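You operate a simulated robot arm through the tools that you are given. There is no shell and no other tool.

Carry out the task below with a simulated robot arm. There is one attempt and no reset: what you move stays moved.

TASK
Fit the green notched plate and run the blue bench at MID.
Fine: the yellow plate goes from the channel into the rack; start the pump with the wheel at SHUT.

The check looks at the end state, three seconds after you hand in, the way a careful person would. Anything else that was tipped, shoved, dropped, spilled or broken makes it a failure.

THE ROBOT
A 7-joint arm with a two-finger parallel gripper, fixed in place. Base frame: the origin is at the foot of the arm, x ahead of it, y to its left, z up; the work surface is at about z = 820. Readings come in mm, degrees, newtons and seconds.
Its first joint turns from -149.0 to 149.0 degrees. Payload 3.5 kg.
Tool frame: the origin (TCP) lies between the finger pads and is the grasp point; the fingertips stand 23 mm ahead of it; z points along the fingers, y is the line along which they close. The gripper opens to 94 mm. The fingers are 38 mm wide and 10 mm thick; the gripper's body (54 by 96 mm) begins 39 mm behind the TCP.
Orientation is that of the tool frame in the base frame, as [roll, pitch, yaw] about the fixed x, y, z axes, in that order (R = Rz(yaw) Ry(pitch) Rx(roll)). With the fingers straight down and closing along the base's y, the tool's x points along the base's -x, its y along +y and its z along -z.

THE INTERFACE
- The arm moves only by the tool apply_moves. Its argument "deltas" is a list of rows, each an object (a shift or turn left out is 0, a gripper value left out holds the last) with "xyz": the shift along the tool's x, y, z in units of 100 mm (1.0 is 100 mm), a list of three; "delta_rot": the turn, a rotation vector about the tool's x, y, z in units of 90 degrees (1.0 is 90 degrees), a list of three; "gripper": the opening in per cent of the stroke, from 0 (shut) to 100 (fully open). In form: [{"xyz": [tx, ty, tz], "delta_rot": [ax, ay, az], "gripper": gripper}, ...]. A call has 1 to 20 rows; each row is the pose to reach, as a shift and turn from the pose commanded when the call began, along the tool's axes at that moment. A call with a number of a shift or a turn outside -1 to 1 is refused whole. Rows are played at 5 a second. More than 50 mm and 8.6 degrees between two rows, or a gripper value outside its range, and nothing of the call is played. Where a pose cannot be reached the arm comes as near as it can. A force on the tool above 90 N (or 10 N above the force at the start of the call, whichever is more), or a blocked arm, ends the call early, and 0.2 s more pass. The fingers move at their own pace (about 153 mm/s each) and stop on an object; they squeeze with about 25 N. The grip force told is the motor's: it shows also when the fingers shut on nothing. Time passes only in rows, and 0.2 s behind the last, so rows that repeat a pose let the fingers close. It gives the time, the measured TCP pose, the force on the tool (base axes), the opening and the grip force at its end, in the units of the frame above (readings bear some noise), with the torque about the TCP (base axes, N m) and any sound that the robot's microphone picked up.
- Cameras (640 x 400 px; columns grow to the right, rows downward): "scene" is fixed at [210.4, 649.8, 1641.2]; the picture's right is [0.39, -0.92, 0.00], its down [-0.78, -0.33, -0.54] and it looks along [0.49, 0.21, -0.84] (base axes); focal length 261 px, centre (320, 200). "wrist" rides on the gripper at [86, 16, -75] in the tool frame; the picture's right is [-0.18, 0.98, 0.00], its down [-0.58, -0.11, -0.81] and it looks along [-0.79, -0.15, 0.59] (tool axes); focal length 243 px, centre (320, 200). There is no depth. A picture from a camera that has moved, and an enlarged one, comes with that camera's place and axes in the base frame and with its lens. The place of the scene camera against the robot may be out by one fixed shift of up to 12 mm in any direction.
- get_image(camera): a new picture of that camera. It takes no simulated time.
- inspect(camera, box): a new picture of the part [left, top, right, bottom] of that camera's present view, enlarged. It takes no simulated time.
- finish_job(): hands the job in; it is judged then, once.

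Places have to be worked out from the pictures, the camera data and where the tool is seen. Open the gripper and draw the arm clear of the work before you hand the job in, unless the task says otherwise.

The tools are called after "Emit:" by a JSON object that holds its "name" and its "arguments". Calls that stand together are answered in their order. apply_moves: Moves the arm, as the interface text tells. Its arguments: {"type":"object","properties":{"deltas":{"type":"array","items":{"type":"object","properties":{"xyz":{"type":"array","items":{"type":"number"}},"delta_rot":{"type":"array","items":{"type":"number"}},"gripper":{"type":"number"}}}}},"required":["deltas"]} The other tools are called the same way: get_image (camera) takes a picture; inspect (camera, box) takes an enlarged picture of a part of a camera's view; finish_job () hands the job in.

At the start:

```text
time_s: 0.0
tool_pos: [743.0, 806.5, 1253.6]
ee_rot: [-180.0, 0.0, 180.0]
contact_force: [0.3, -0.2, -0.4]
torque: [-0.03, 0.0, 0.02]
grip_width: 94.1
gripper_force: 0.0
```

scene: 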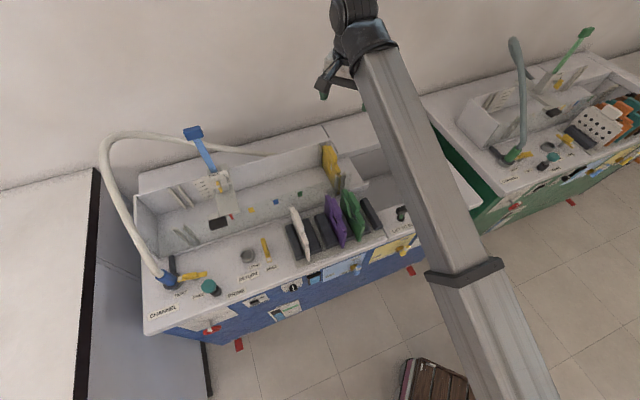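
wrist: 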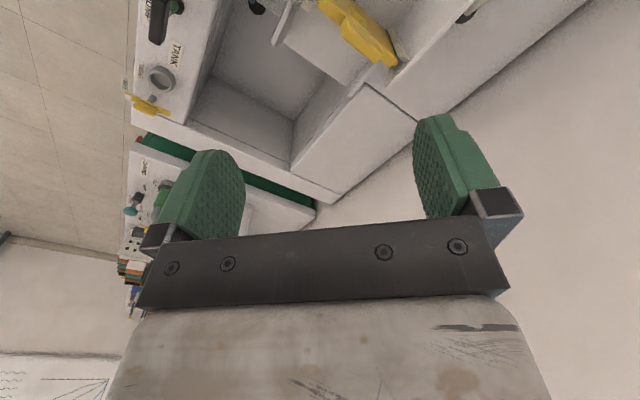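

I'll start by looking closely at the blue bench in the scene camera and with enlarged views, before moving anything.

Emit:
{"name": "get_image", "arguments": {"camera": "scene"}}

Emit:
{"name": "inspect", "arguments": {"camera": "scene", "box": [130, 240, 290, 340]}}

Emit:
{"name": "inspect", "arguments": {"camera": "scene", "box": [270, 130, 430, 270]}}

Emit:
{"name": "inspect", "arguments": {"camera": "scene", "box": [130, 120, 290, 250]}}

Emit:
{"name": "inspect", "arguments": {"camera": "wrist", "box": [100, 0, 420, 200]}}

```text
taken
```

scene: 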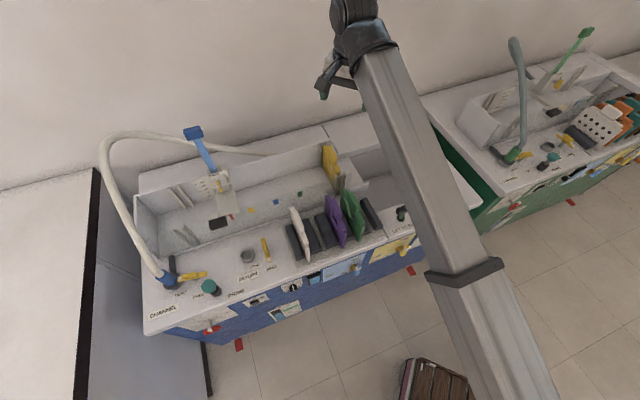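

```text
4.00 times, centred on (210, 290) of scene
camera zoom: at [210.4, 649.8, 1641.2], right [0.39, -0.92, 0.0], down [-0.78, -0.33, -0.54], along [0.49, 0.21, -0.84], focal length 1044 px, centre (760, -160)
```

zoom: 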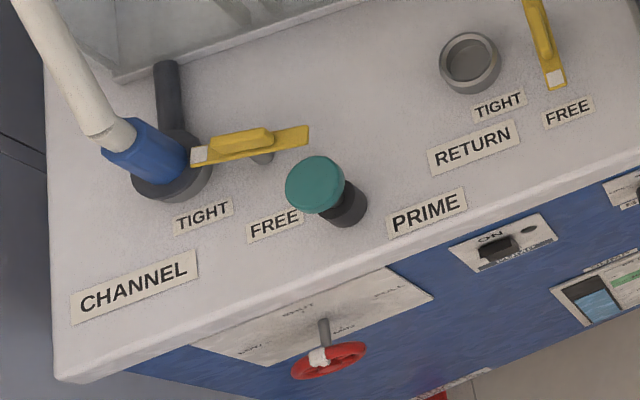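

```text
2.86 times, centred on (350, 200) of scene
camera zoom: at [210.4, 649.8, 1641.2], right [0.39, -0.92, 0.0], down [-0.78, -0.33, -0.54], along [0.49, 0.21, -0.84], focal length 745 px, centre (234, 200)
```

zoom: 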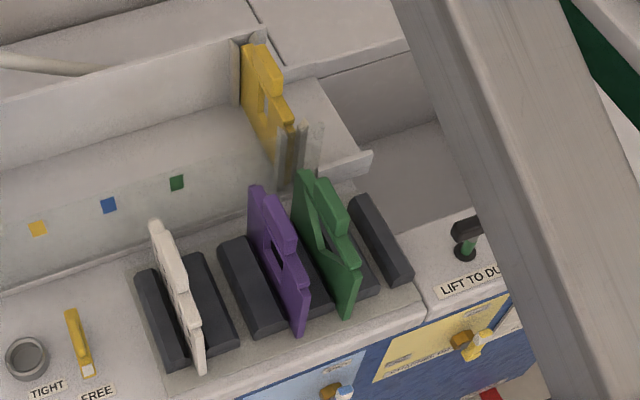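

```text
3.08 times, centred on (210, 185) of scene
camera zoom: at [210.4, 649.8, 1641.2], right [0.39, -0.92, 0.0], down [-0.78, -0.33, -0.54], along [0.49, 0.21, -0.84], focal length 803 px, centre (658, 246)
```

zoom: 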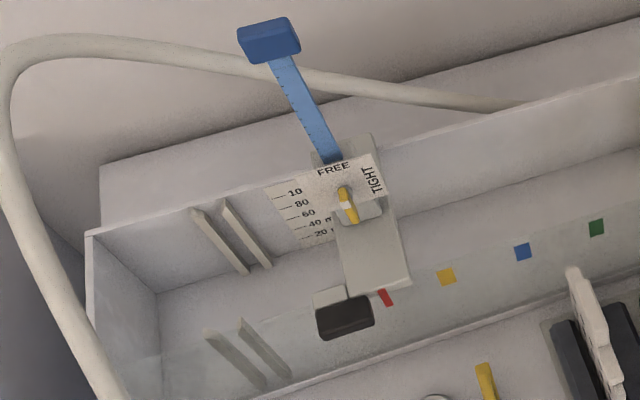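

```text
2.00 times, centred on (260, 100) of wrist
camera zoom: at [657.2, 824.3, 1329.4], right [0.18, 0.98, 0.0], down [0.58, -0.11, 0.81], along [0.79, -0.15, -0.59], focal length 485 px, centre (440, 400)
```

zoom: 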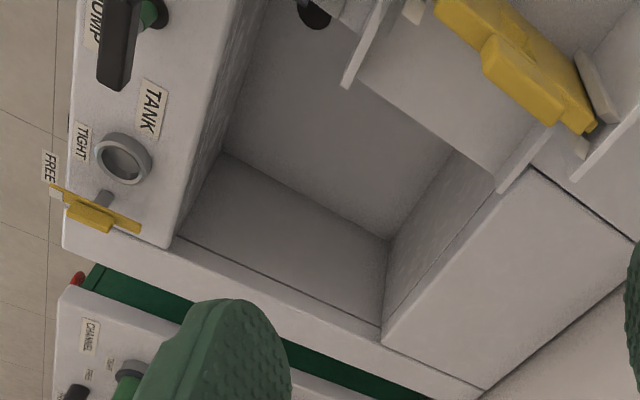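

The bench has a hose at CHANNEL, clamps, a PRIME button, a red wheel and front-panel cards. I'll read the front panel and labels in more detail.

Emit:
{"name": "inspect", "arguments": {"camera": "scene", "box": [180, 300, 240, 340]}}

Emit:
{"name": "inspect", "arguments": {"camera": "scene", "box": [235, 270, 315, 325]}}

Emit:
{"name": "inspect", "arguments": {"camera": "scene", "box": [300, 225, 430, 300]}}

Emit:
{"name": "inspect", "arguments": {"camera": "scene", "box": [420, 60, 640, 220]}}

Emit:
{"name": "inspect", "arguments": {"camera": "scene", "box": [280, 200, 390, 270]}}

```text
10.00 times, centred on (210, 320) of scene
camera zoom: at [210.4, 649.8, 1641.2], right [0.39, -0.92, 0.0], down [-0.78, -0.33, -0.54], along [0.49, 0.21, -0.84], focal length 2609 px, centre (1420, -1000)
```

zoom: 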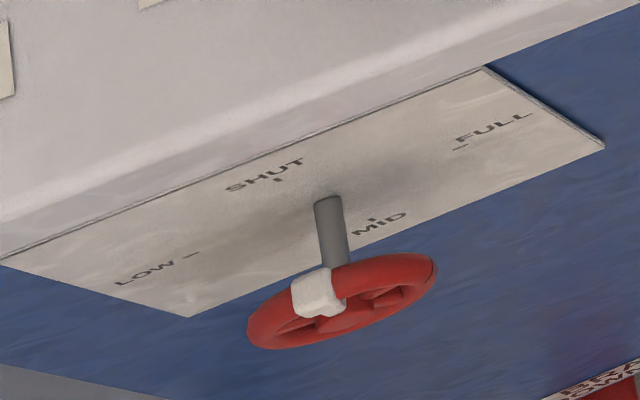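

```text
7.27 times, centred on (275, 298) of scene
camera zoom: at [210.4, 649.8, 1641.2], right [0.39, -0.92, 0.0], down [-0.78, -0.33, -0.54], along [0.49, 0.21, -0.84], focal length 1897 px, centre (647, -509)
```

zoom: 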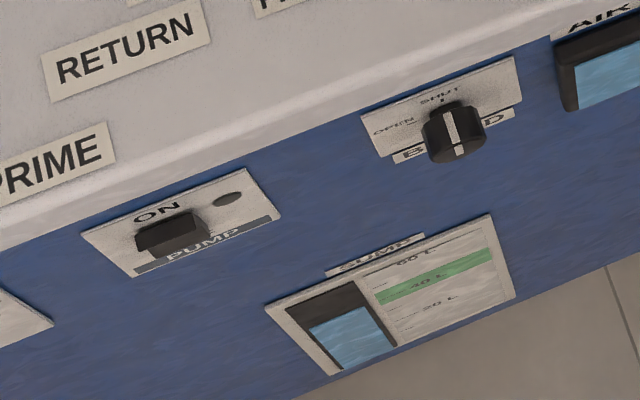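

```text
4.92 times, centred on (365, 262) of scene
camera zoom: at [210.4, 649.8, 1641.2], right [0.39, -0.92, 0.0], down [-0.78, -0.33, -0.54], along [0.49, 0.21, -0.84], focal length 1284 px, centre (98, -108)
```

zoom: 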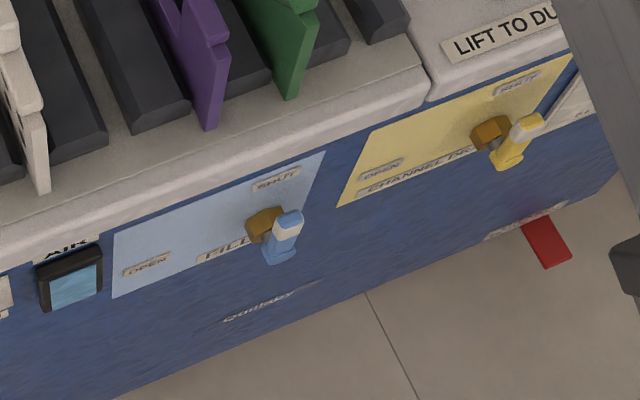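

```text
2.50 times, centred on (530, 140) of scene
camera zoom: at [210.4, 649.8, 1641.2], right [0.39, -0.92, 0.0], down [-0.78, -0.33, -0.54], along [0.49, 0.21, -0.84], focal length 652 px, centre (-205, 350)
```

zoom: 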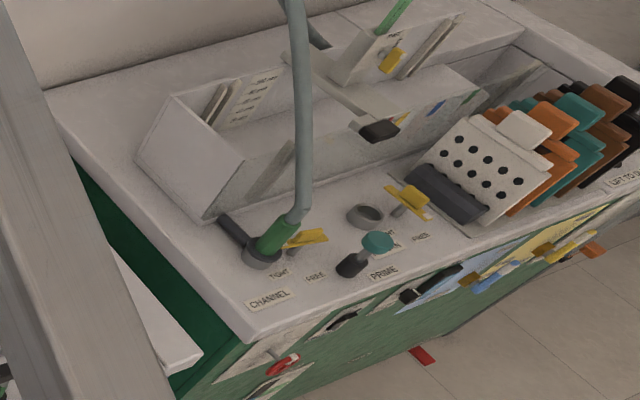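

```text
5.71 times, centred on (335, 235) of scene
camera zoom: at [210.4, 649.8, 1641.2], right [0.39, -0.92, 0.0], down [-0.78, -0.33, -0.54], along [0.49, 0.21, -0.84], focal length 1491 px, centre (234, 0)
```

zoom: 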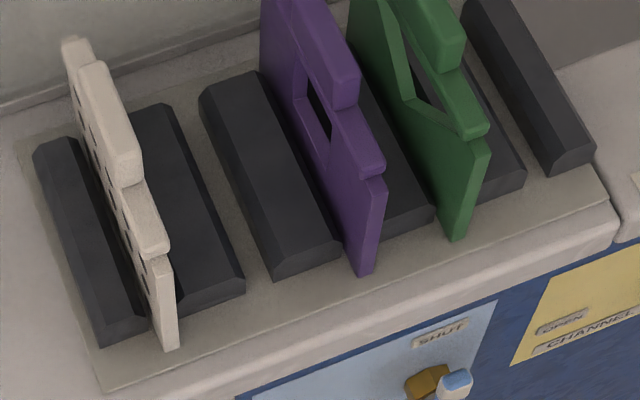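

The hose is at CHANNEL with its clamp at TIGHT, and the wheel's white mark looks close to SHUT. The bench front seems to run diagonally about 875 mm from the base. I'll draw the tool back towards the base and yaw 45° so the wrist camera faces the bench.

Emit:
{"name": "apply_moves", "arguments": {"deltas": [{"xyz": [0.17, -0.17, 0], "delta_rot": [0, 0, -0.083], "gripper": 100}, {"xyz": [0.34, -0.34, 0], "delta_rot": [0, 0, -0.166]}, {"xyz": [0.5, -0.5, 0], "delta_rot": [0, 0, -0.25]}, {"xyz": [0.67, -0.67, 0], "delta_rot": [0, 0, -0.333]}, {"xyz": [0.84, -0.84, 0], "delta_rot": [0, 0, -0.417]}, {"xyz": [1.0, -1.0, 0], "delta_rot": [0, 0, -0.5]}]}}

Emit:
{"name": "get_image", "arguments": {"camera": "wrist"}}

Emit:
{"name": "get_image", "arguments": {"camera": "scene"}}

```text
time_s: 1.1
tool_pos: [674.0, 740.5, 1250.4]
ee_rot: [179.4, 0.7, -151.7]
contact_force: [-10.6, 18.4, -2.0]
torque: [-1.51, -1.3, -2.08]
grip_width: 93.9
gripper_force: 0.1
out of reach, approached as far as the arm can: row 5
stopped in row 5: the force on the tool passed its limit at 145 N (the readings are from after the stop); the commanded pose is now the measured one
```

```text
taken
camera wrist: at [590.8, 713.9, 1325.9], right [-0.3, 0.95, 0.01], down [0.56, 0.17, 0.81], along [0.77, 0.25, -0.58], focal length 243 px, centre (320, 200)
```

wrist: 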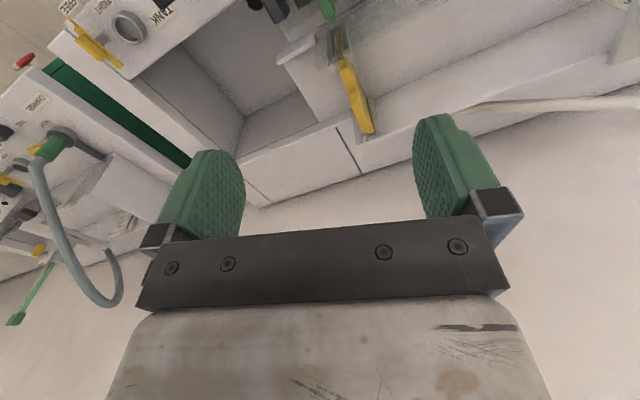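

```text
taken
```

scene: 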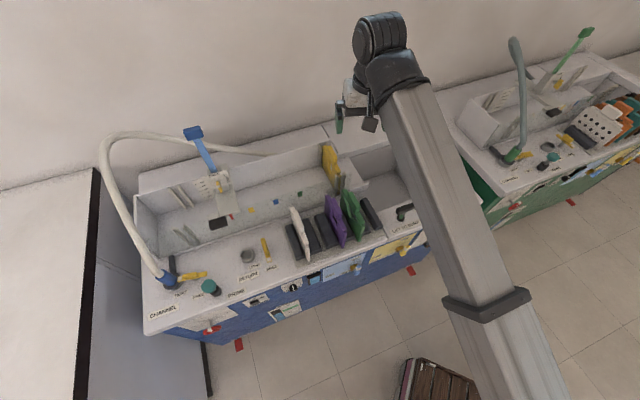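

The call stopped on a contact force, probably the gripper body against the arm's own forearm while folding. I'll look at the gripper area before backing off.

Emit:
{"name": "inspect", "arguments": {"camera": "scene", "box": [300, 0, 460, 160]}}

Emit:
{"name": "inspect", "arguments": {"camera": "scene", "box": [320, 0, 620, 400]}}

```text
2.50 times, centred on (380, 80) of scene
camera zoom: at [210.4, 649.8, 1641.2], right [0.39, -0.92, 0.0], down [-0.78, -0.33, -0.54], along [0.49, 0.21, -0.84], focal length 652 px, centre (170, 500)
```

zoom: 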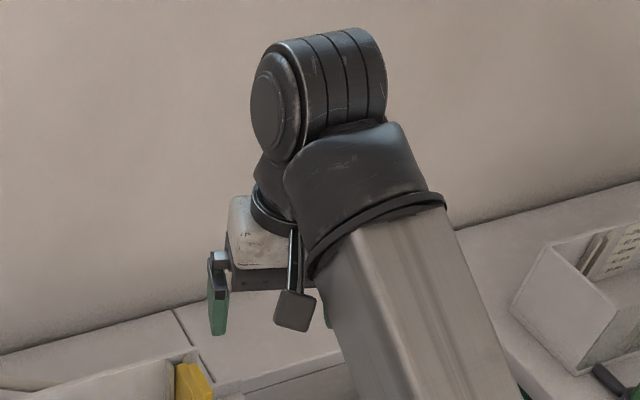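

```text
1.00 times, centred on (470, 200) of scene (not enlarged: the box is as wide or as high as the picture)
camera zoom: at [210.4, 649.8, 1641.2], right [0.39, -0.92, 0.0], down [-0.78, -0.33, -0.54], along [0.49, 0.21, -0.84], focal length 261 px, centre (170, 200)
```

zoom: 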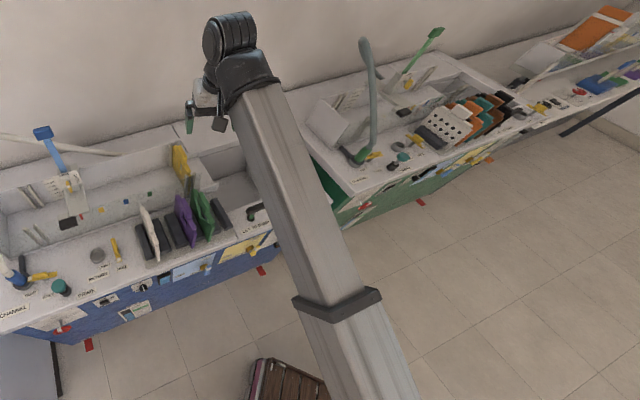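

The wrist camera box touches the forearm when it points back to the base. I'll turn the tool the other way, so the camera swings to the far side of the forearm, and shift slightly outwards.

Emit:
{"name": "apply_moves", "arguments": {"deltas": [{"xyz": [-0.1, 0.03, 0], "delta_rot": [0, 0, 0.06]}, {"xyz": [-0.2, 0.06, 0], "delta_rot": [0, 0, 0.14]}, {"xyz": [-0.2, 0.06, 0], "delta_rot": [0, 0, 0.22]}, {"xyz": [-0.2, 0.06, 0], "delta_rot": [0, 0, 0.31]}, {"xyz": [-0.2, 0.06, 0], "delta_rot": [0, 0, 0.39]}, {"xyz": [-0.2, 0.06, 0], "delta_rot": [0, 0, 0.47]}, {"xyz": [-0.2, 0.06, 0], "delta_rot": [0, 0, 0.55]}, {"xyz": [-0.2, 0.06, 0], "delta_rot": [0, 0, 0.63]}]}}

Emit:
{"name": "get_image", "arguments": {"camera": "wrist"}}

Emit:
{"name": "get_image", "arguments": {"camera": "scene"}}

```text
time_s: 2.9
tool_pos: [690.4, 755.6, 1250.5]
ee_rot: [179.2, -0.3, 151.7]
contact_force: [0.1, 0.0, 0.7]
torque: [0.01, 0.0, -0.01]
grip_width: 94.1
gripper_force: 0.1
```

```text
taken
camera wrist: at [621.1, 810.3, 1327.3], right [0.63, 0.78, 0.01], down [0.46, -0.38, 0.8], along [0.63, -0.5, -0.6], focal length 243 px, centre (320, 200)
```

wrist: 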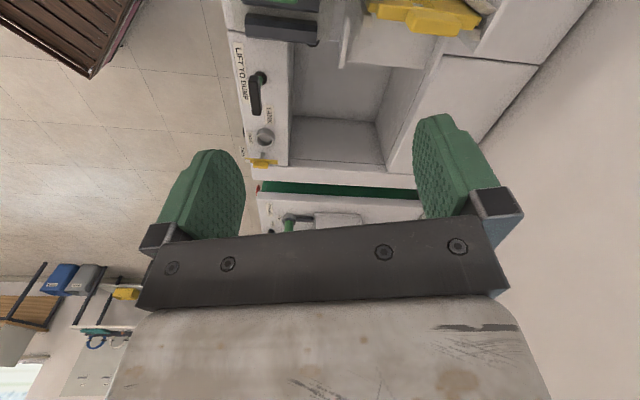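

```text
taken
```

scene: 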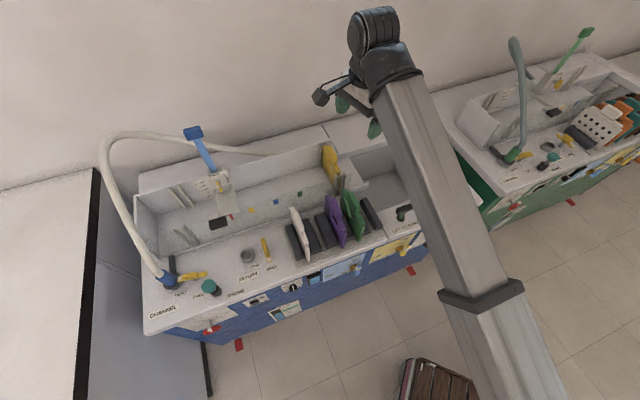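

That's free of contact. I'll travel along the bench in front of it towards the CHANNEL end, so the camera looks along the bench and I can see every control.

Emit:
{"name": "apply_moves", "arguments": {"deltas": [{"xyz": [0.25, -0.2, 0]}, {"xyz": [0.5, -0.4, 0]}, {"xyz": [0.75, -0.6, 0]}, {"xyz": [1.0, -0.8, 0]}]}}

Emit:
{"name": "apply_moves", "arguments": {"deltas": [{"xyz": [0.3, -0.15, 0]}, {"xyz": [0.6, -0.3, 0]}, {"xyz": [0.8, -0.4, 0]}, {"xyz": [1.0, -0.5, 0]}]}}

Emit:
{"name": "get_image", "arguments": {"camera": "wrist"}}

Emit:
{"name": "get_image", "arguments": {"camera": "scene"}}

```text
time_s: 3.9
tool_pos: [565.0, 735.1, 1238.7]
ee_rot: [178.0, 0.1, 151.8]
contact_force: [-0.7, 0.2, 0.6]
torque: [-0.01, 0.02, 0.01]
grip_width: 94.1
gripper_force: 0.0
out of reach, approached as far as the arm can: row 3, 4
```

```text
time_s: 4.9
tool_pos: [459.5, 747.2, 1223.1]
ee_rot: [177.3, 0.0, 151.8]
contact_force: [0.1, 0.3, -0.1]
torque: [0.02, 0.01, -0.03]
grip_width: 94.0
gripper_force: 0.1
out of reach, approached as far as the arm can: row 1, 2, 3, 4
```

```text
taken
camera wrist: at [388.8, 799.1, 1299.1], right [0.63, 0.78, 0.05], down [0.44, -0.4, 0.8], along [0.64, -0.48, -0.6], focal length 243 px, centre (320, 200)
```

wrist: 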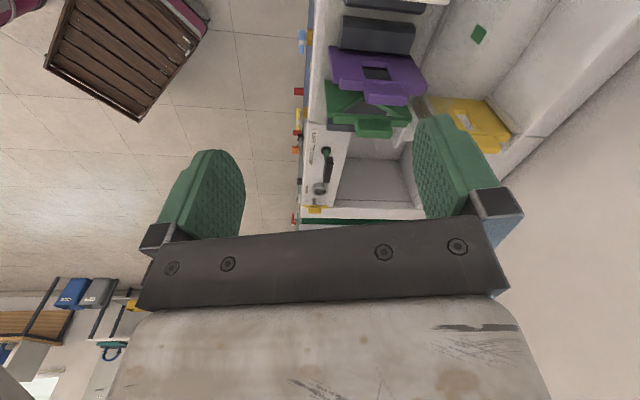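

```text
taken
```

scene: 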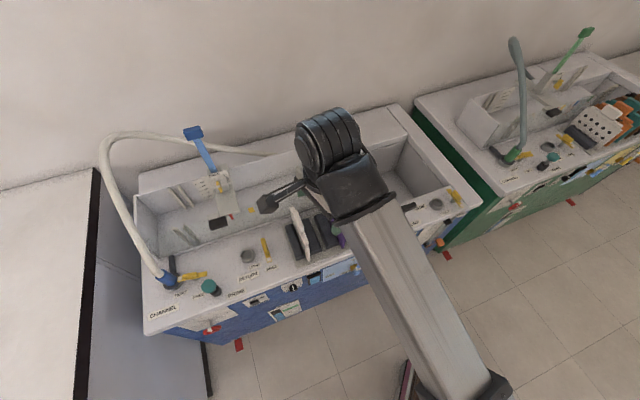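

The arm is limited to a minimum radius at this height. I'll zoom on the common features (tank ring, plates, rack) from both cameras to triangulate heights and the bench direction.

Emit:
{"name": "inspect", "arguments": {"camera": "scene", "box": [380, 150, 500, 260]}}

Emit:
{"name": "inspect", "arguments": {"camera": "wrist", "box": [280, 90, 440, 230]}}

Emit:
{"name": "inspect", "arguments": {"camera": "wrist", "box": [290, 0, 540, 150]}}

```text
3.64 times, centred on (440, 205) of scene
camera zoom: at [210.4, 649.8, 1641.2], right [0.39, -0.92, 0.0], down [-0.78, -0.33, -0.54], along [0.49, 0.21, -0.84], focal length 949 px, centre (-116, 182)
```

zoom: 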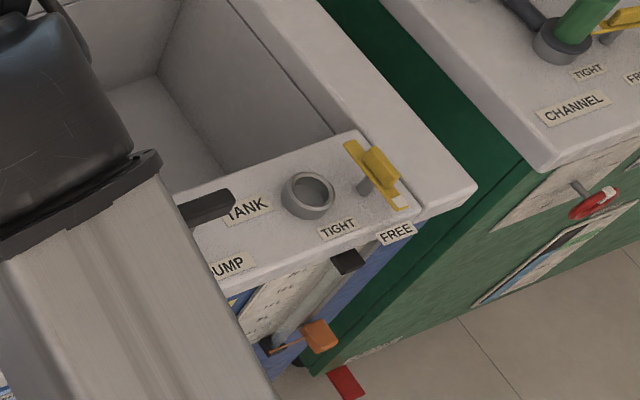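

```text
2.86 times, centred on (360, 160) of wrist
camera zoom: at [388.8, 799.1, 1299.1], right [0.63, 0.78, 0.05], down [0.44, -0.4, 0.8], along [0.64, -0.48, -0.6], focal length 693 px, centre (206, 314)
```

zoom: 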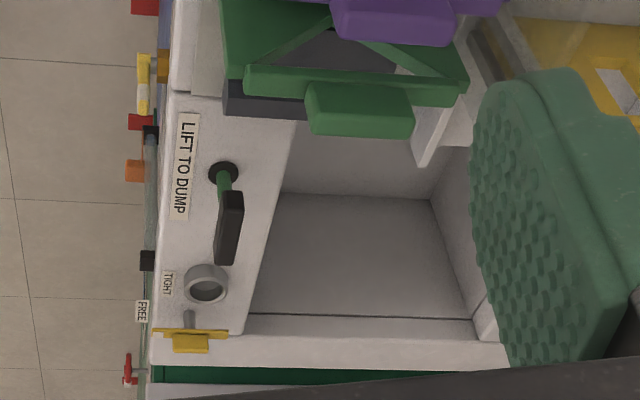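

```text
2.56 times, centred on (415, 75) of wrist
camera zoom: at [388.8, 799.1, 1299.1], right [0.63, 0.78, 0.05], down [0.44, -0.4, 0.8], along [0.64, -0.48, -0.6], focal length 621 px, centre (77, 520)
```

zoom: 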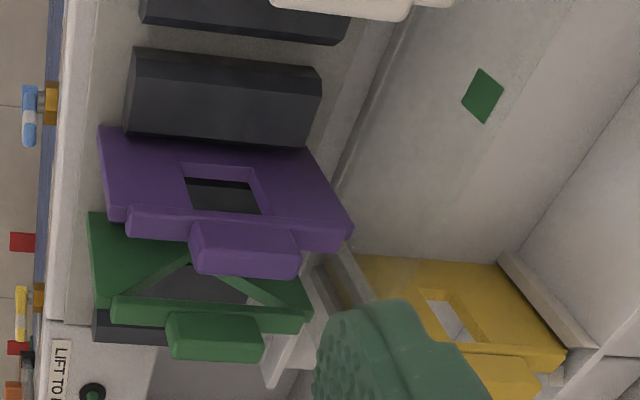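

Triangulation puts the deck at about z ≈ 790 and the bench front about 870 mm out along a 45° normal. The plates stand at n ≈ 1030 (rack) and n ≈ 1190 (channel). I'll turn the tool so its x axis points away from the base, putting the camera on the far side, and check what reach I have there.

Emit:
{"name": "apply_moves", "arguments": {"deltas": [{"delta_rot": [0, 0, 0.085]}, {"delta_rot": [0, 0, 0.17]}, {"delta_rot": [0, 0, 0.255]}, {"delta_rot": [0, 0, 0.34]}, {"delta_rot": [0, 0, 0.425]}, {"delta_rot": [0, 0, 0.51]}, {"delta_rot": [0, 0, 0.595]}]}}

Emit:
{"name": "apply_moves", "arguments": {"deltas": [{"delta_rot": [0, 0, 0.085]}, {"delta_rot": [0, 0, 0.17]}, {"delta_rot": [0, 0, 0.255]}, {"delta_rot": [0, 0, 0.34]}, {"delta_rot": [0, 0, 0.425]}, {"delta_rot": [0, 0, 0.51]}, {"delta_rot": [0, 0, 0.59]}]}}

Emit:
{"name": "get_image", "arguments": {"camera": "wrist"}}

Emit:
{"name": "get_image", "arguments": {"camera": "scene"}}

```text
time_s: 6.5
tool_pos: [462.3, 749.4, 1212.5]
ee_rot: [178.9, -1.5, 98.2]
contact_force: [-0.2, 0.2, 0.4]
torque: [0.0, -0.01, 0.04]
grip_width: 93.8
gripper_force: 0.1
out of reach, approached as far as the arm can: row 1, 2, 3, 4, 5, 6, 7
```

```text
time_s: 8.1
tool_pos: [477.8, 743.5, 1206.4]
ee_rot: [179.5, -1.5, 61.6]
contact_force: [0.4, -0.1, -0.3]
torque: [0.0, 0.0, 0.02]
grip_width: 93.7
gripper_force: 0.1
out of reach, approached as far as the arm can: row 1, 2, 3, 4, 5, 6, 7
```

```text
taken
camera wrist: at [532.3, 811.0, 1285.3], right [0.78, -0.63, 0.0], down [-0.39, -0.48, 0.79], along [-0.5, -0.61, -0.61], focal length 243 px, centre (320, 200)
```

wrist: 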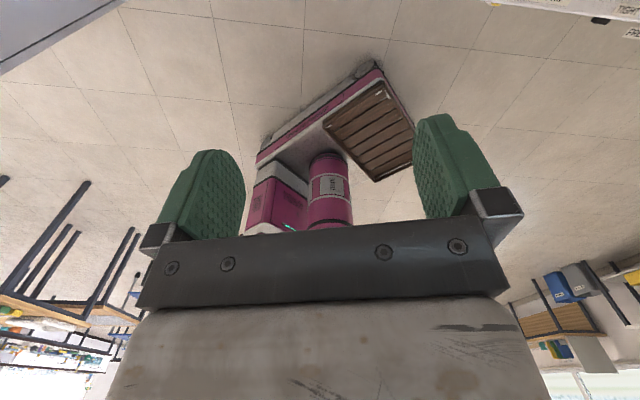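

```text
taken
```

scene: 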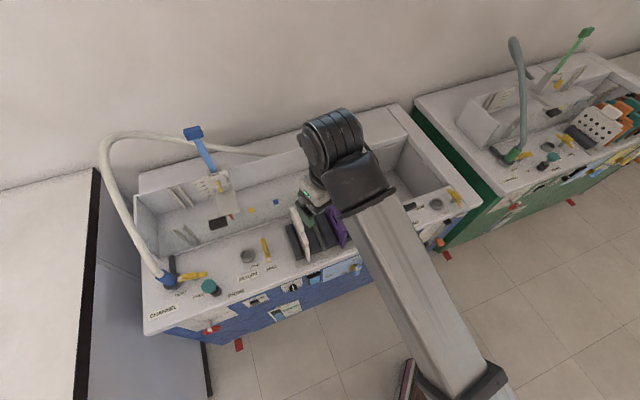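

The view back shows the robot's own base cart. I'll lower and move slightly outwards off the inner limit, then check how much of the yaw is available.

Emit:
{"name": "apply_moves", "arguments": {"deltas": [{"xyz": [0.2, 0.06, 0.2]}, {"xyz": [0.4, 0.12, 0.4]}, {"xyz": [0.6, 0.18, 0.6]}, {"xyz": [0.77, 0.23, 0.8]}]}}

Emit:
{"name": "apply_moves", "arguments": {"deltas": [{"delta_rot": [0, 0, 0.06]}, {"delta_rot": [0, 0, 0.12]}, {"delta_rot": [0, 0, 0.184]}]}}

```text
time_s: 9.1
tool_pos: [536.3, 801.6, 1129.5]
ee_rot: [179.6, -1.5, 61.6]
contact_force: [-0.5, 0.8, 0.4]
torque: [0.01, -0.02, 0.0]
grip_width: 94.0
gripper_force: 0.1
```

```text
time_s: 9.9
tool_pos: [546.1, 795.5, 1128.9]
ee_rot: [179.4, -1.5, 60.1]
contact_force: [0.2, -0.1, -0.7]
torque: [0.02, -0.01, -0.01]
grip_width: 93.7
gripper_force: 0.0
out of reach, approached as far as the arm can: row 1, 2, 3
```

Yaw is stopped by the last joint at about 60°, so facing back won't work cleanly. I'll back out in front of the bench, go lower so the forearm slopes down clear of the camera, and turn the tool round to face the bench.

Emit:
{"name": "apply_moves", "arguments": {"deltas": [{"xyz": [-0.24, -0.06, 0.2], "delta_rot": [0, 0, -0.07]}, {"xyz": [-0.48, -0.13, 0.4], "delta_rot": [0, 0, -0.14]}, {"xyz": [-0.72, -0.2, 0.6], "delta_rot": [0, 0, -0.21]}, {"xyz": [-0.96, -0.26, 0.8], "delta_rot": [0, 0, -0.28]}, {"xyz": [-0.96, -0.26, 0.8], "delta_rot": [0, 0, -0.36]}, {"xyz": [-0.96, -0.26, 0.8], "delta_rot": [0, 0, -0.44]}, {"xyz": [-0.96, -0.26, 0.8], "delta_rot": [0, 0, -0.52]}, {"xyz": [-0.96, -0.26, 0.8], "delta_rot": [0, 0, -0.6]}, {"xyz": [-0.96, -0.26, 0.8], "delta_rot": [0, 0, -0.68]}, {"xyz": [-0.96, -0.26, 0.8], "delta_rot": [0, 0, -0.76]}, {"xyz": [-0.96, -0.26, 0.8], "delta_rot": [0, 0, -0.84]}, {"xyz": [-0.96, -0.26, 0.8], "delta_rot": [0, 0, -0.92]}]}}

Emit:
{"name": "get_image", "arguments": {"camera": "wrist"}}

Emit:
{"name": "get_image", "arguments": {"camera": "scene"}}

```text
time_s: 12.5
tool_pos: [477.3, 725.7, 1046.2]
ee_rot: [178.5, 0.4, 143.0]
contact_force: [-1.3, 0.2, 0.1]
torque: [-0.01, -0.01, 0.02]
grip_width: 94.1
gripper_force: 0.1
```

```text
taken
camera wrist: at [417.2, 789.7, 1123.0], right [0.74, 0.68, 0.03], down [0.38, -0.45, 0.81], along [0.56, -0.58, -0.59], focal length 243 px, centre (320, 200)
```

wrist: 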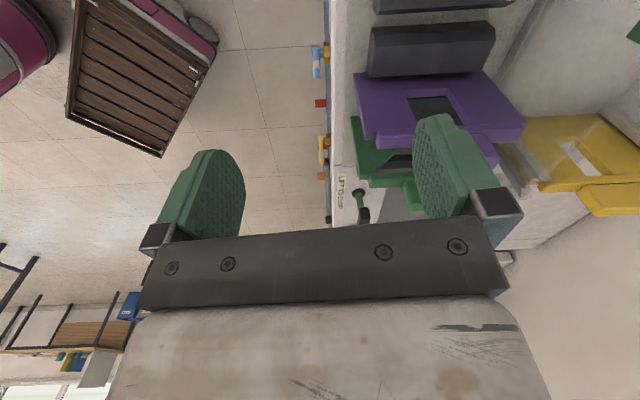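

```text
taken
```

scene: 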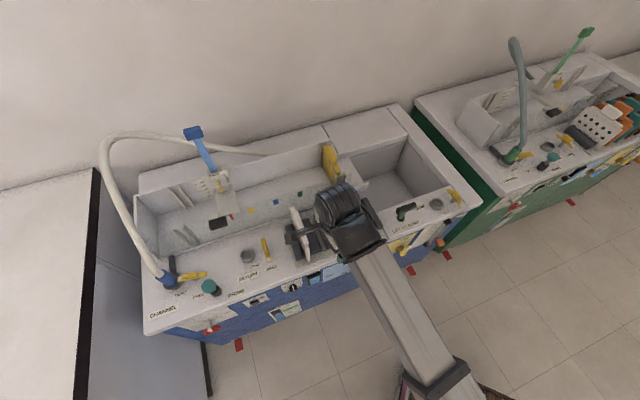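

The plates' handles are clearly visible now. I'll continue the turn to face the bench squarely (yaw 225°), watching the force.

Emit:
{"name": "apply_moves", "arguments": {"deltas": [{"delta_rot": [0, 0, -0.08]}, {"delta_rot": [0, 0, -0.16]}, {"delta_rot": [0, 0, -0.24]}, {"delta_rot": [0, 0, -0.32]}, {"delta_rot": [0, 0, -0.4]}, {"delta_rot": [0, 0, -0.48]}, {"delta_rot": [0, 0, -0.56]}, {"delta_rot": [0, 0, -0.64]}, {"delta_rot": [0, 0, -0.72]}, {"delta_rot": [0, 0, -0.8]}, {"delta_rot": [0, 0, -0.88]}, {"delta_rot": [0, 0, -0.911]}]}}

Emit:
{"name": "get_image", "arguments": {"camera": "wrist"}}

Emit:
{"name": "get_image", "arguments": {"camera": "scene"}}

```text
time_s: 15.1
tool_pos: [477.3, 725.7, 1048.1]
ee_rot: [-179.8, 1.6, -134.9]
contact_force: [-0.4, 1.3, -0.1]
torque: [0.0, -0.03, 0.01]
grip_width: 94.0
gripper_force: 0.0
```

```text
taken
camera wrist: at [404.1, 675.1, 1121.7], right [-0.57, 0.82, 0.0], down [0.47, 0.32, 0.82], along [0.68, 0.47, -0.57], focal length 243 px, centre (320, 200)
```

wrist: 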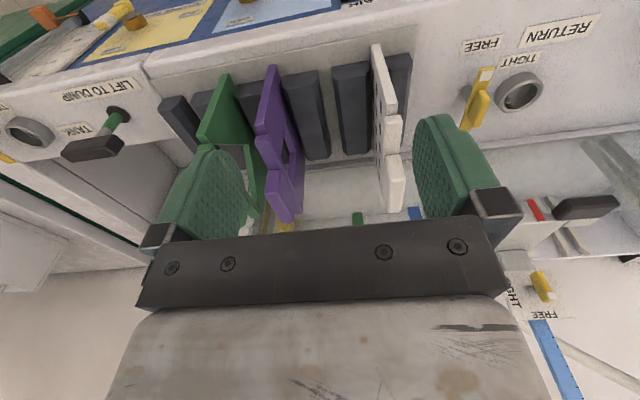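

```text
taken
```

scene: 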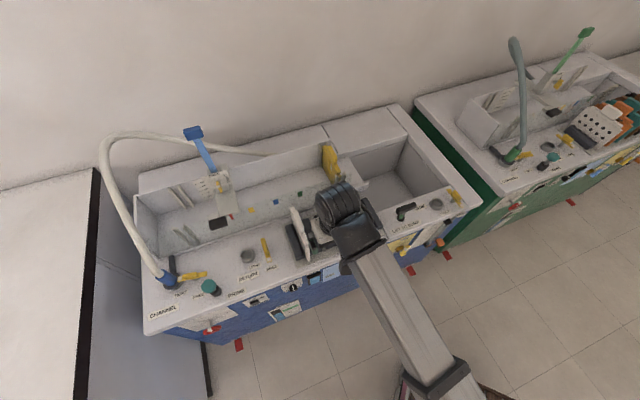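

Now the camera faces the rack. I'll zoom in on the rack and control labels from here.

Emit:
{"name": "inspect", "arguments": {"camera": "wrist", "box": [140, 40, 420, 240]}}

Emit:
{"name": "inspect", "arguments": {"camera": "wrist", "box": [0, 0, 300, 180]}}

Emit:
{"name": "inspect", "arguments": {"camera": "wrist", "box": [420, 0, 640, 140]}}

Emit:
{"name": "inspect", "arguments": {"camera": "wrist", "box": [460, 130, 640, 400]}}

```text
2.00 times, centred on (280, 140) of wrist
camera zoom: at [404.1, 675.1, 1121.7], right [-0.57, 0.82, 0.0], down [0.47, 0.32, 0.82], along [0.68, 0.47, -0.57], focal length 485 px, centre (400, 320)
```

zoom: 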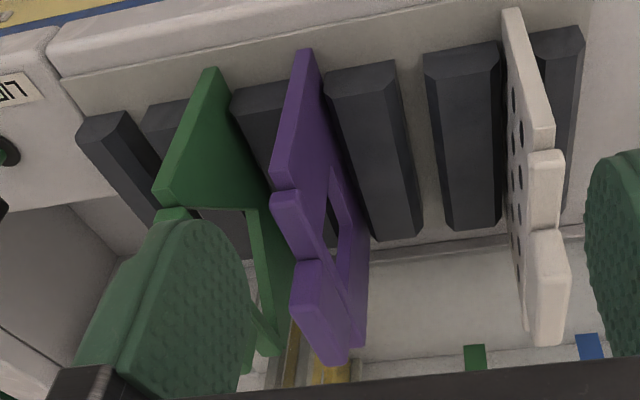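

```text
2.13 times, centred on (150, 90) of wrist
camera zoom: at [404.1, 675.1, 1121.7], right [-0.57, 0.82, 0.0], down [0.47, 0.32, 0.82], along [0.68, 0.47, -0.57], focal length 518 px, centre (683, 435)
```

zoom: 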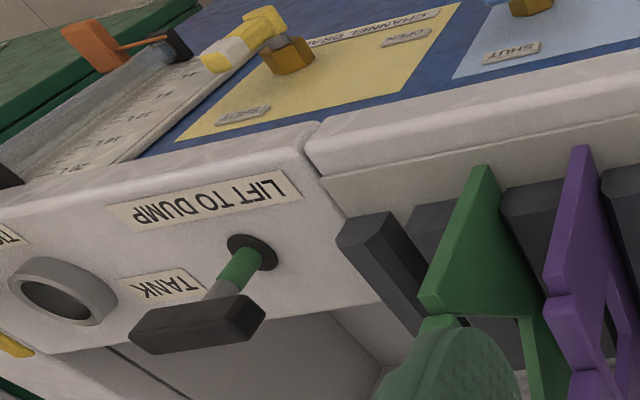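

```text
2.86 times, centred on (530, 70) of wrist
camera zoom: at [404.1, 675.1, 1121.7], right [-0.57, 0.82, 0.0], down [0.47, 0.32, 0.82], along [0.68, 0.47, -0.57], focal length 693 px, centre (-280, 571)
```

zoom: 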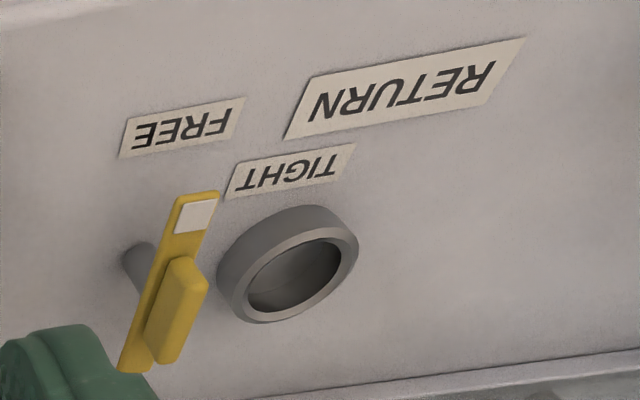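

```text
1.48 times, centred on (550, 265) of wrist
camera zoom: at [404.1, 675.1, 1121.7], right [-0.57, 0.82, 0.0], down [0.47, 0.32, 0.82], along [0.68, 0.47, -0.57], focal length 359 px, centre (-21, 104)
```

zoom: 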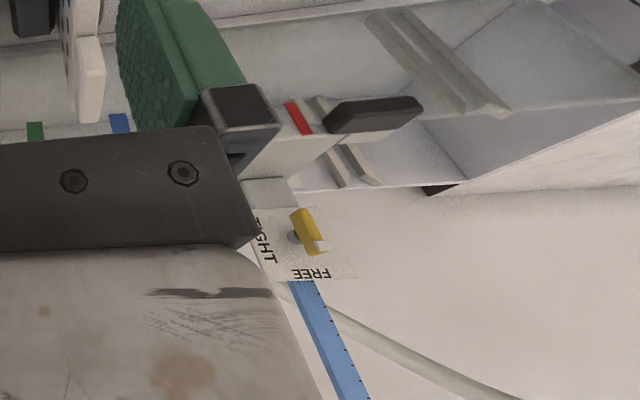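

Rack order (right to left in this flipped view): white, an empty gap, purple, green, then another gap. Next I'll travel to the left end in front of the bench to look at the wheel, pump switch, bleed, clamp and hose closely.

Emit:
{"name": "apply_moves", "arguments": {"deltas": [{"xyz": [0.2, 0.3, 0]}, {"xyz": [0.4, 0.6, 0]}, {"xyz": [0.6, 0.9, 0]}]}}

Emit:
{"name": "apply_moves", "arguments": {"deltas": [{"xyz": [0.2, 0.33, 0]}, {"xyz": [0.4, 0.66, 0]}, {"xyz": [0.6, 1.0, 0]}]}}

Emit:
{"name": "apply_moves", "arguments": {"deltas": [{"xyz": [0.2, 0.33, 0]}, {"xyz": [0.4, 0.66, 0]}, {"xyz": [0.6, 1.0, 0]}]}}

Emit:
{"name": "get_image", "arguments": {"camera": "wrist"}}

Emit:
{"name": "get_image", "arguments": {"camera": "scene"}}

```text
time_s: 15.9
tool_pos: [371.4, 745.8, 1046.8]
ee_rot: [-179.9, 1.6, -135.1]
contact_force: [0.5, 0.2, 0.6]
torque: [0.0, -0.04, 0.02]
grip_width: 94.0
gripper_force: 0.0
```

```text
time_s: 16.7
tool_pos: [259.6, 774.8, 1044.4]
ee_rot: [-179.8, 1.5, -135.1]
contact_force: [0.1, -1.2, 0.0]
torque: [0.0, 0.01, 0.0]
grip_width: 94.1
gripper_force: 0.1
```

```text
time_s: 17.5
tool_pos: [145.0, 802.9, 1041.5]
ee_rot: [-179.8, 1.6, -135.1]
contact_force: [-1.0, -1.1, -0.7]
torque: [0.0, 0.01, 0.01]
grip_width: 93.9
gripper_force: 0.0
```

```text
taken
camera wrist: at [70.6, 753.4, 1115.3], right [-0.56, 0.83, 0.0], down [0.47, 0.32, 0.82], along [0.68, 0.46, -0.57], focal length 243 px, centre (320, 200)
```

wrist: 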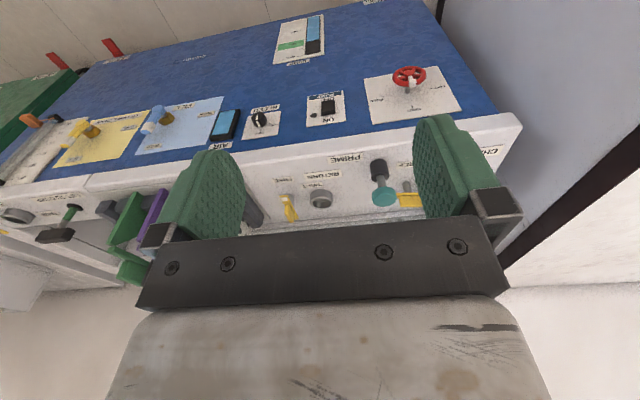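

```text
taken
```

scene: 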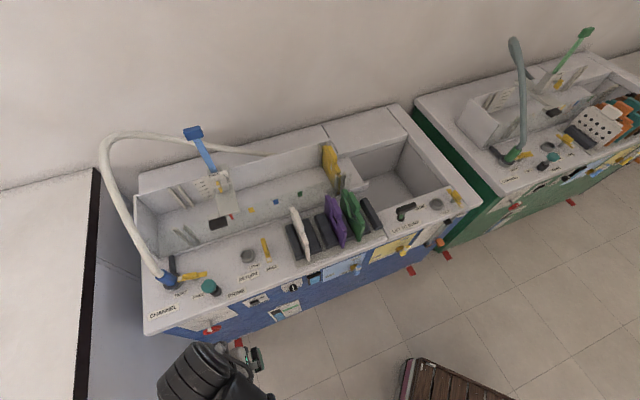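

Excellent view of the whole front panel. I'll zoom in on the wheel, the pump switch, bleed, sump gauge and valves.

Emit:
{"name": "inspect", "arguments": {"camera": "wrist", "box": [350, 50, 480, 140]}}

Emit:
{"name": "inspect", "arguments": {"camera": "wrist", "box": [200, 80, 360, 180]}}

Emit:
{"name": "inspect", "arguments": {"camera": "wrist", "box": [255, 0, 345, 75]}}

Emit:
{"name": "inspect", "arguments": {"camera": "wrist", "box": [0, 80, 240, 210]}}

Emit:
{"name": "inspect", "arguments": {"camera": "wrist", "box": [240, 130, 440, 230]}}

Emit:
{"name": "inspect", "arguments": {"camera": "wrist", "box": [0, 20, 160, 120]}}

Emit:
{"name": "inspect", "arguments": {"camera": "scene", "box": [280, 130, 500, 270]}}

```text
4.44 times, centred on (415, 95) of wrist
camera zoom: at [70.6, 753.4, 1115.3], right [-0.56, 0.83, 0.0], down [0.47, 0.32, 0.82], along [0.68, 0.46, -0.57], focal length 1078 px, centre (-102, 667)
```

zoom: 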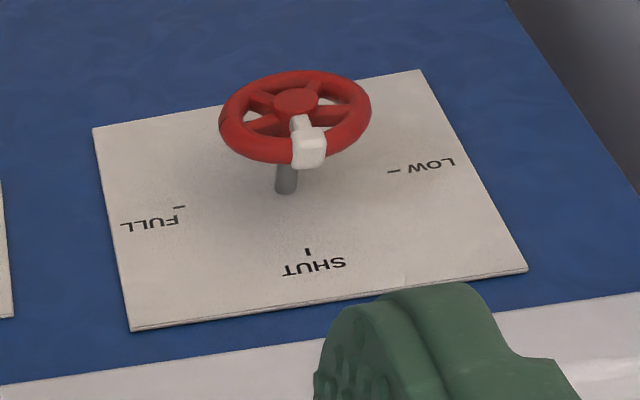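

```text
4.00 times, centred on (280, 130) of wrist
camera zoom: at [70.6, 753.4, 1115.3], right [-0.56, 0.83, 0.0], down [0.47, 0.32, 0.82], along [0.68, 0.46, -0.57], focal length 970 px, centre (480, 480)
```

zoom: 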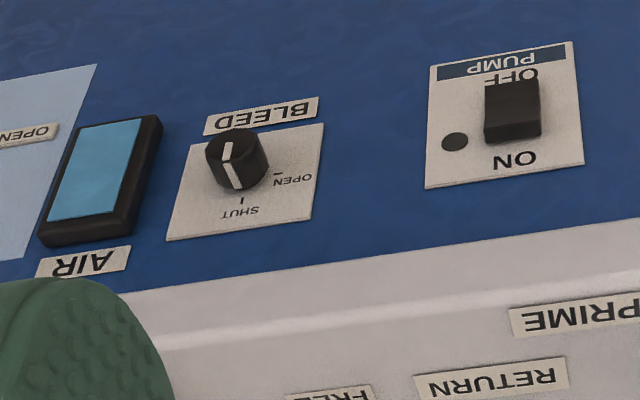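

```text
5.33 times, centred on (300, 38) of wrist
camera zoom: at [70.6, 753.4, 1115.3], right [-0.56, 0.83, 0.0], down [0.47, 0.32, 0.82], along [0.68, 0.46, -0.57], focal length 1294 px, centre (427, 1067)
```

zoom: 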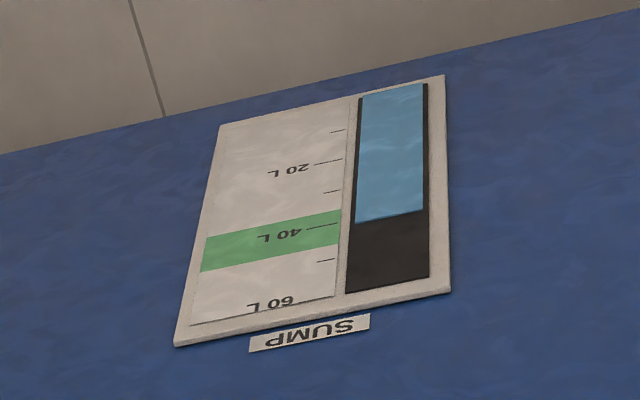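

```text
2.67 times, centred on (120, 145) of wrist
camera zoom: at [70.6, 753.4, 1115.3], right [-0.56, 0.83, 0.0], down [0.47, 0.32, 0.82], along [0.68, 0.46, -0.57], focal length 647 px, centre (853, 347)
```

zoom: 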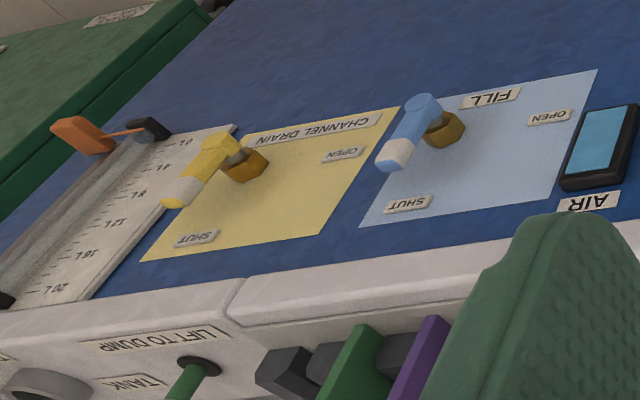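

```text
3.20 times, centred on (340, 180) of wrist
camera zoom: at [70.6, 753.4, 1115.3], right [-0.56, 0.83, 0.0], down [0.47, 0.32, 0.82], along [0.68, 0.46, -0.57], focal length 776 px, centre (256, 264)
```

zoom: 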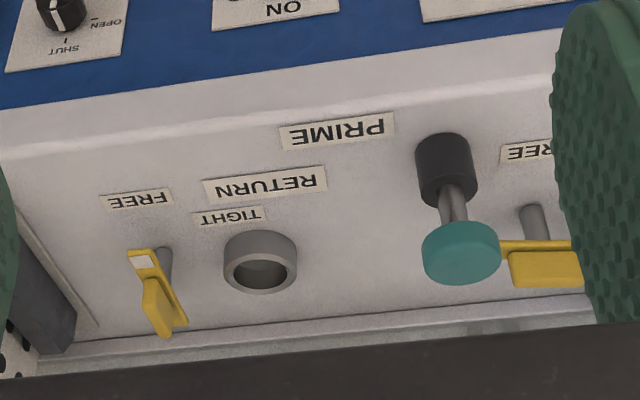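

```text
4.00 times, centred on (80, 70) of wrist
camera zoom: at [70.6, 753.4, 1115.3], right [-0.56, 0.83, 0.0], down [0.47, 0.32, 0.82], along [0.68, 0.46, -0.57], focal length 970 px, centre (1280, 720)
```

zoom: 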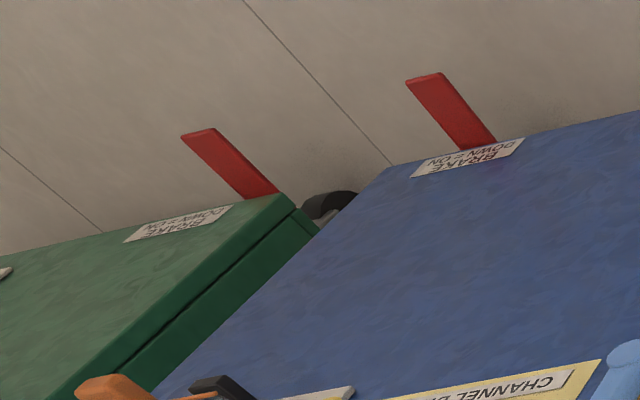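

```text
2.86 times, centred on (390, 200) of scene
camera zoom: at [210.4, 649.8, 1641.2], right [0.39, -0.92, 0.0], down [-0.78, -0.33, -0.54], along [0.49, 0.21, -0.84], focal length 745 px, centre (120, 200)
```

zoom: 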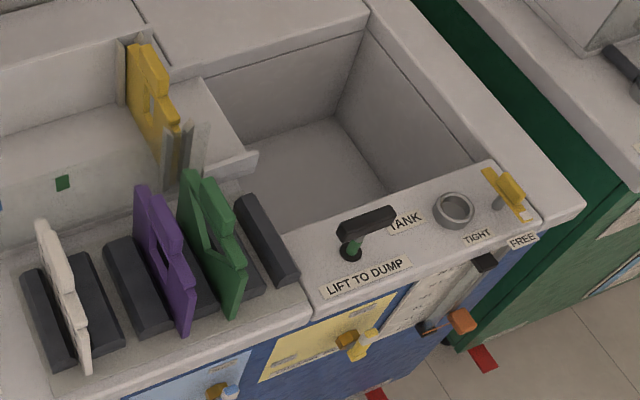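

Findings: the wheel is already exactly at SHUT and the pump is OFF. BLEED, FILL and CHANNEL DRAIN are all SHUT, the sump is at 40 L in the green band, AIR shows full blue and the CHANNEL clamp is TIGHT. So the plates come first; I'll move back in front of the rack to localise the plates and slots.

Emit:
{"name": "apply_moves", "arguments": {"deltas": [{"xyz": [-0.15, -0.33, 0]}, {"xyz": [-0.3, -0.66, 0]}, {"xyz": [-0.45, -1.0, 0]}]}}

Emit:
{"name": "apply_moves", "arguments": {"deltas": [{"xyz": [-0.15, -0.33, 0]}, {"xyz": [-0.3, -0.66, 0]}, {"xyz": [-0.45, -1.0, 0]}]}}

Emit:
{"name": "apply_moves", "arguments": {"deltas": [{"xyz": [-0.15, -0.33, 0]}, {"xyz": [-0.3, -0.66, 0]}, {"xyz": [-0.45, -1.0, 0]}]}}

Emit:
{"name": "apply_moves", "arguments": {"deltas": [{"xyz": [-0.2, -0.33, 0]}, {"xyz": [-0.4, -0.66, 0]}, {"xyz": [-0.5, -0.9, 0]}]}}

Emit:
{"name": "get_image", "arguments": {"camera": "wrist"}}

Emit:
{"name": "inspect", "arguments": {"camera": "wrist", "box": [140, 60, 460, 240]}}

```text
time_s: 18.3
tool_pos: [248.8, 766.3, 1043.0]
ee_rot: [-179.7, 1.6, -135.0]
contact_force: [-0.8, -0.4, 0.0]
torque: [-0.03, -0.06, -0.03]
grip_width: 93.8
gripper_force: 0.0
```

```text
time_s: 19.1
tool_pos: [350.0, 724.4, 1042.3]
ee_rot: [-179.9, 1.7, -135.0]
contact_force: [0.6, -0.3, 0.1]
torque: [0.0, -0.01, -0.01]
grip_width: 93.8
gripper_force: 0.1
```

```text
time_s: 19.9
tool_pos: [449.1, 687.2, 1045.1]
ee_rot: [-179.8, 1.6, -135.0]
contact_force: [0.3, 0.3, 0.2]
torque: [0.02, 0.0, 0.01]
grip_width: 94.1
gripper_force: 0.1
```

```text
time_s: 20.7
tool_pos: [551.4, 660.6, 1049.3]
ee_rot: [-179.8, 1.7, -135.1]
contact_force: [-0.2, -0.7, -0.5]
torque: [-0.01, 0.01, 0.02]
grip_width: 94.2
gripper_force: 0.1
```

```text
taken
camera wrist: at [478.1, 610.2, 1122.4], right [-0.56, 0.83, 0.0], down [0.47, 0.32, 0.82], along [0.68, 0.47, -0.57], focal length 243 px, centre (320, 200)
```

wrist: 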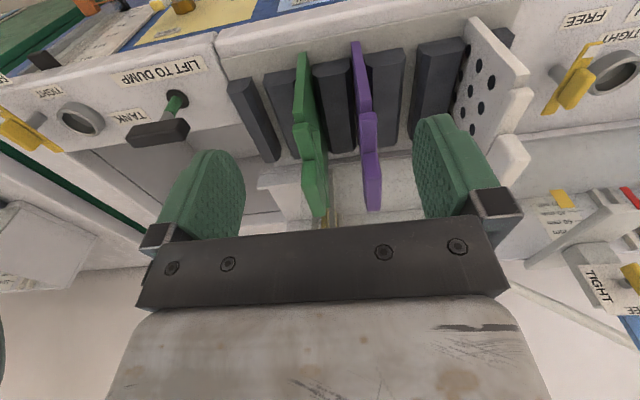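

```text
2.00 times, centred on (300, 150) of wrist
camera zoom: at [478.1, 610.2, 1122.4], right [-0.56, 0.83, 0.0], down [0.47, 0.32, 0.82], along [0.68, 0.47, -0.57], focal length 485 px, centre (360, 300)
```

zoom: 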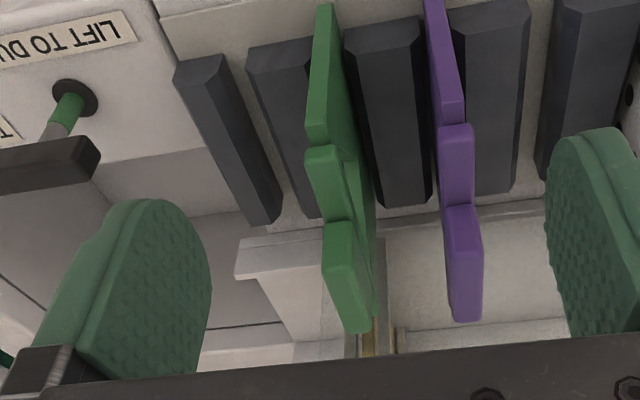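

Front edge of the green plate is at n ≈ 892, s ≈ −50, with its top near z ≈ 951. The handle runs n ≈ 928–1000. Now I'll go higher and further out to look down on the yellow plate in the channel.

Emit:
{"name": "apply_moves", "arguments": {"deltas": [{"xyz": [-0.2, -0.05, -0.2]}, {"xyz": [-0.5, -0.1, -0.4]}, {"xyz": [-0.8, -0.15, -0.6]}, {"xyz": [-1.0, -0.2, -0.7]}]}}

Emit:
{"name": "get_image", "arguments": {"camera": "wrist"}}

Emit:
{"name": "inspect", "arguments": {"camera": "wrist", "box": [200, 40, 440, 220]}}

Emit:
{"name": "get_image", "arguments": {"camera": "scene"}}

```text
time_s: 21.7
tool_pos: [635.3, 715.4, 1119.5]
ee_rot: [-179.8, 1.6, -135.0]
contact_force: [0.2, 0.2, 0.4]
torque: [0.01, -0.03, -0.01]
grip_width: 94.0
gripper_force: 0.1
```

```text
taken
camera wrist: at [560.8, 664.7, 1193.9], right [-0.56, 0.83, 0.0], down [0.47, 0.32, 0.82], along [0.68, 0.47, -0.57], focal length 243 px, centre (320, 200)
```

wrist: 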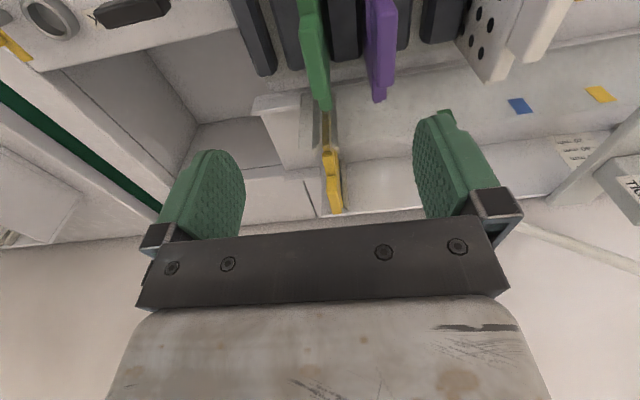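

```text
2.22 times, centred on (320, 130) of wrist
camera zoom: at [560.8, 664.7, 1193.9], right [-0.56, 0.83, 0.0], down [0.47, 0.32, 0.82], along [0.68, 0.47, -0.57], focal length 539 px, centre (320, 356)
```

zoom: 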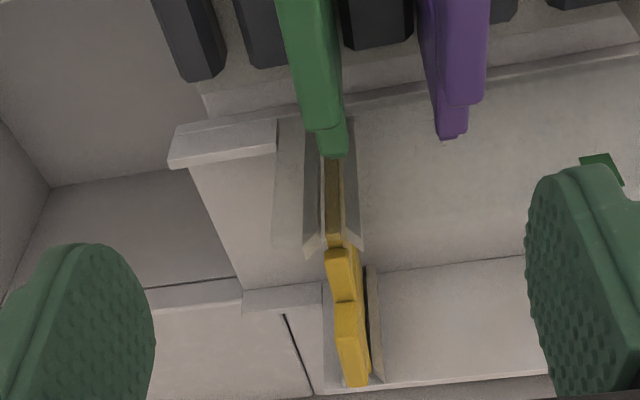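

```text
taken
```

scene: 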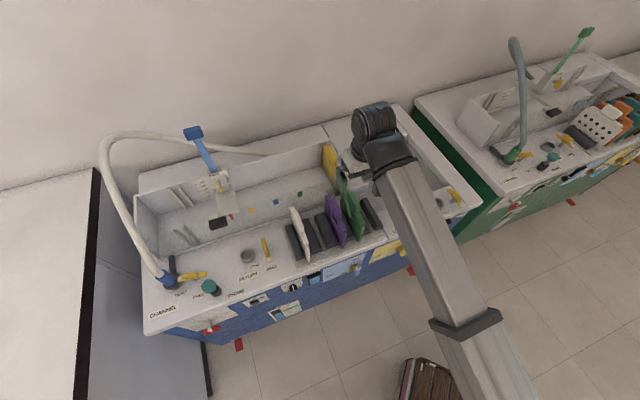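

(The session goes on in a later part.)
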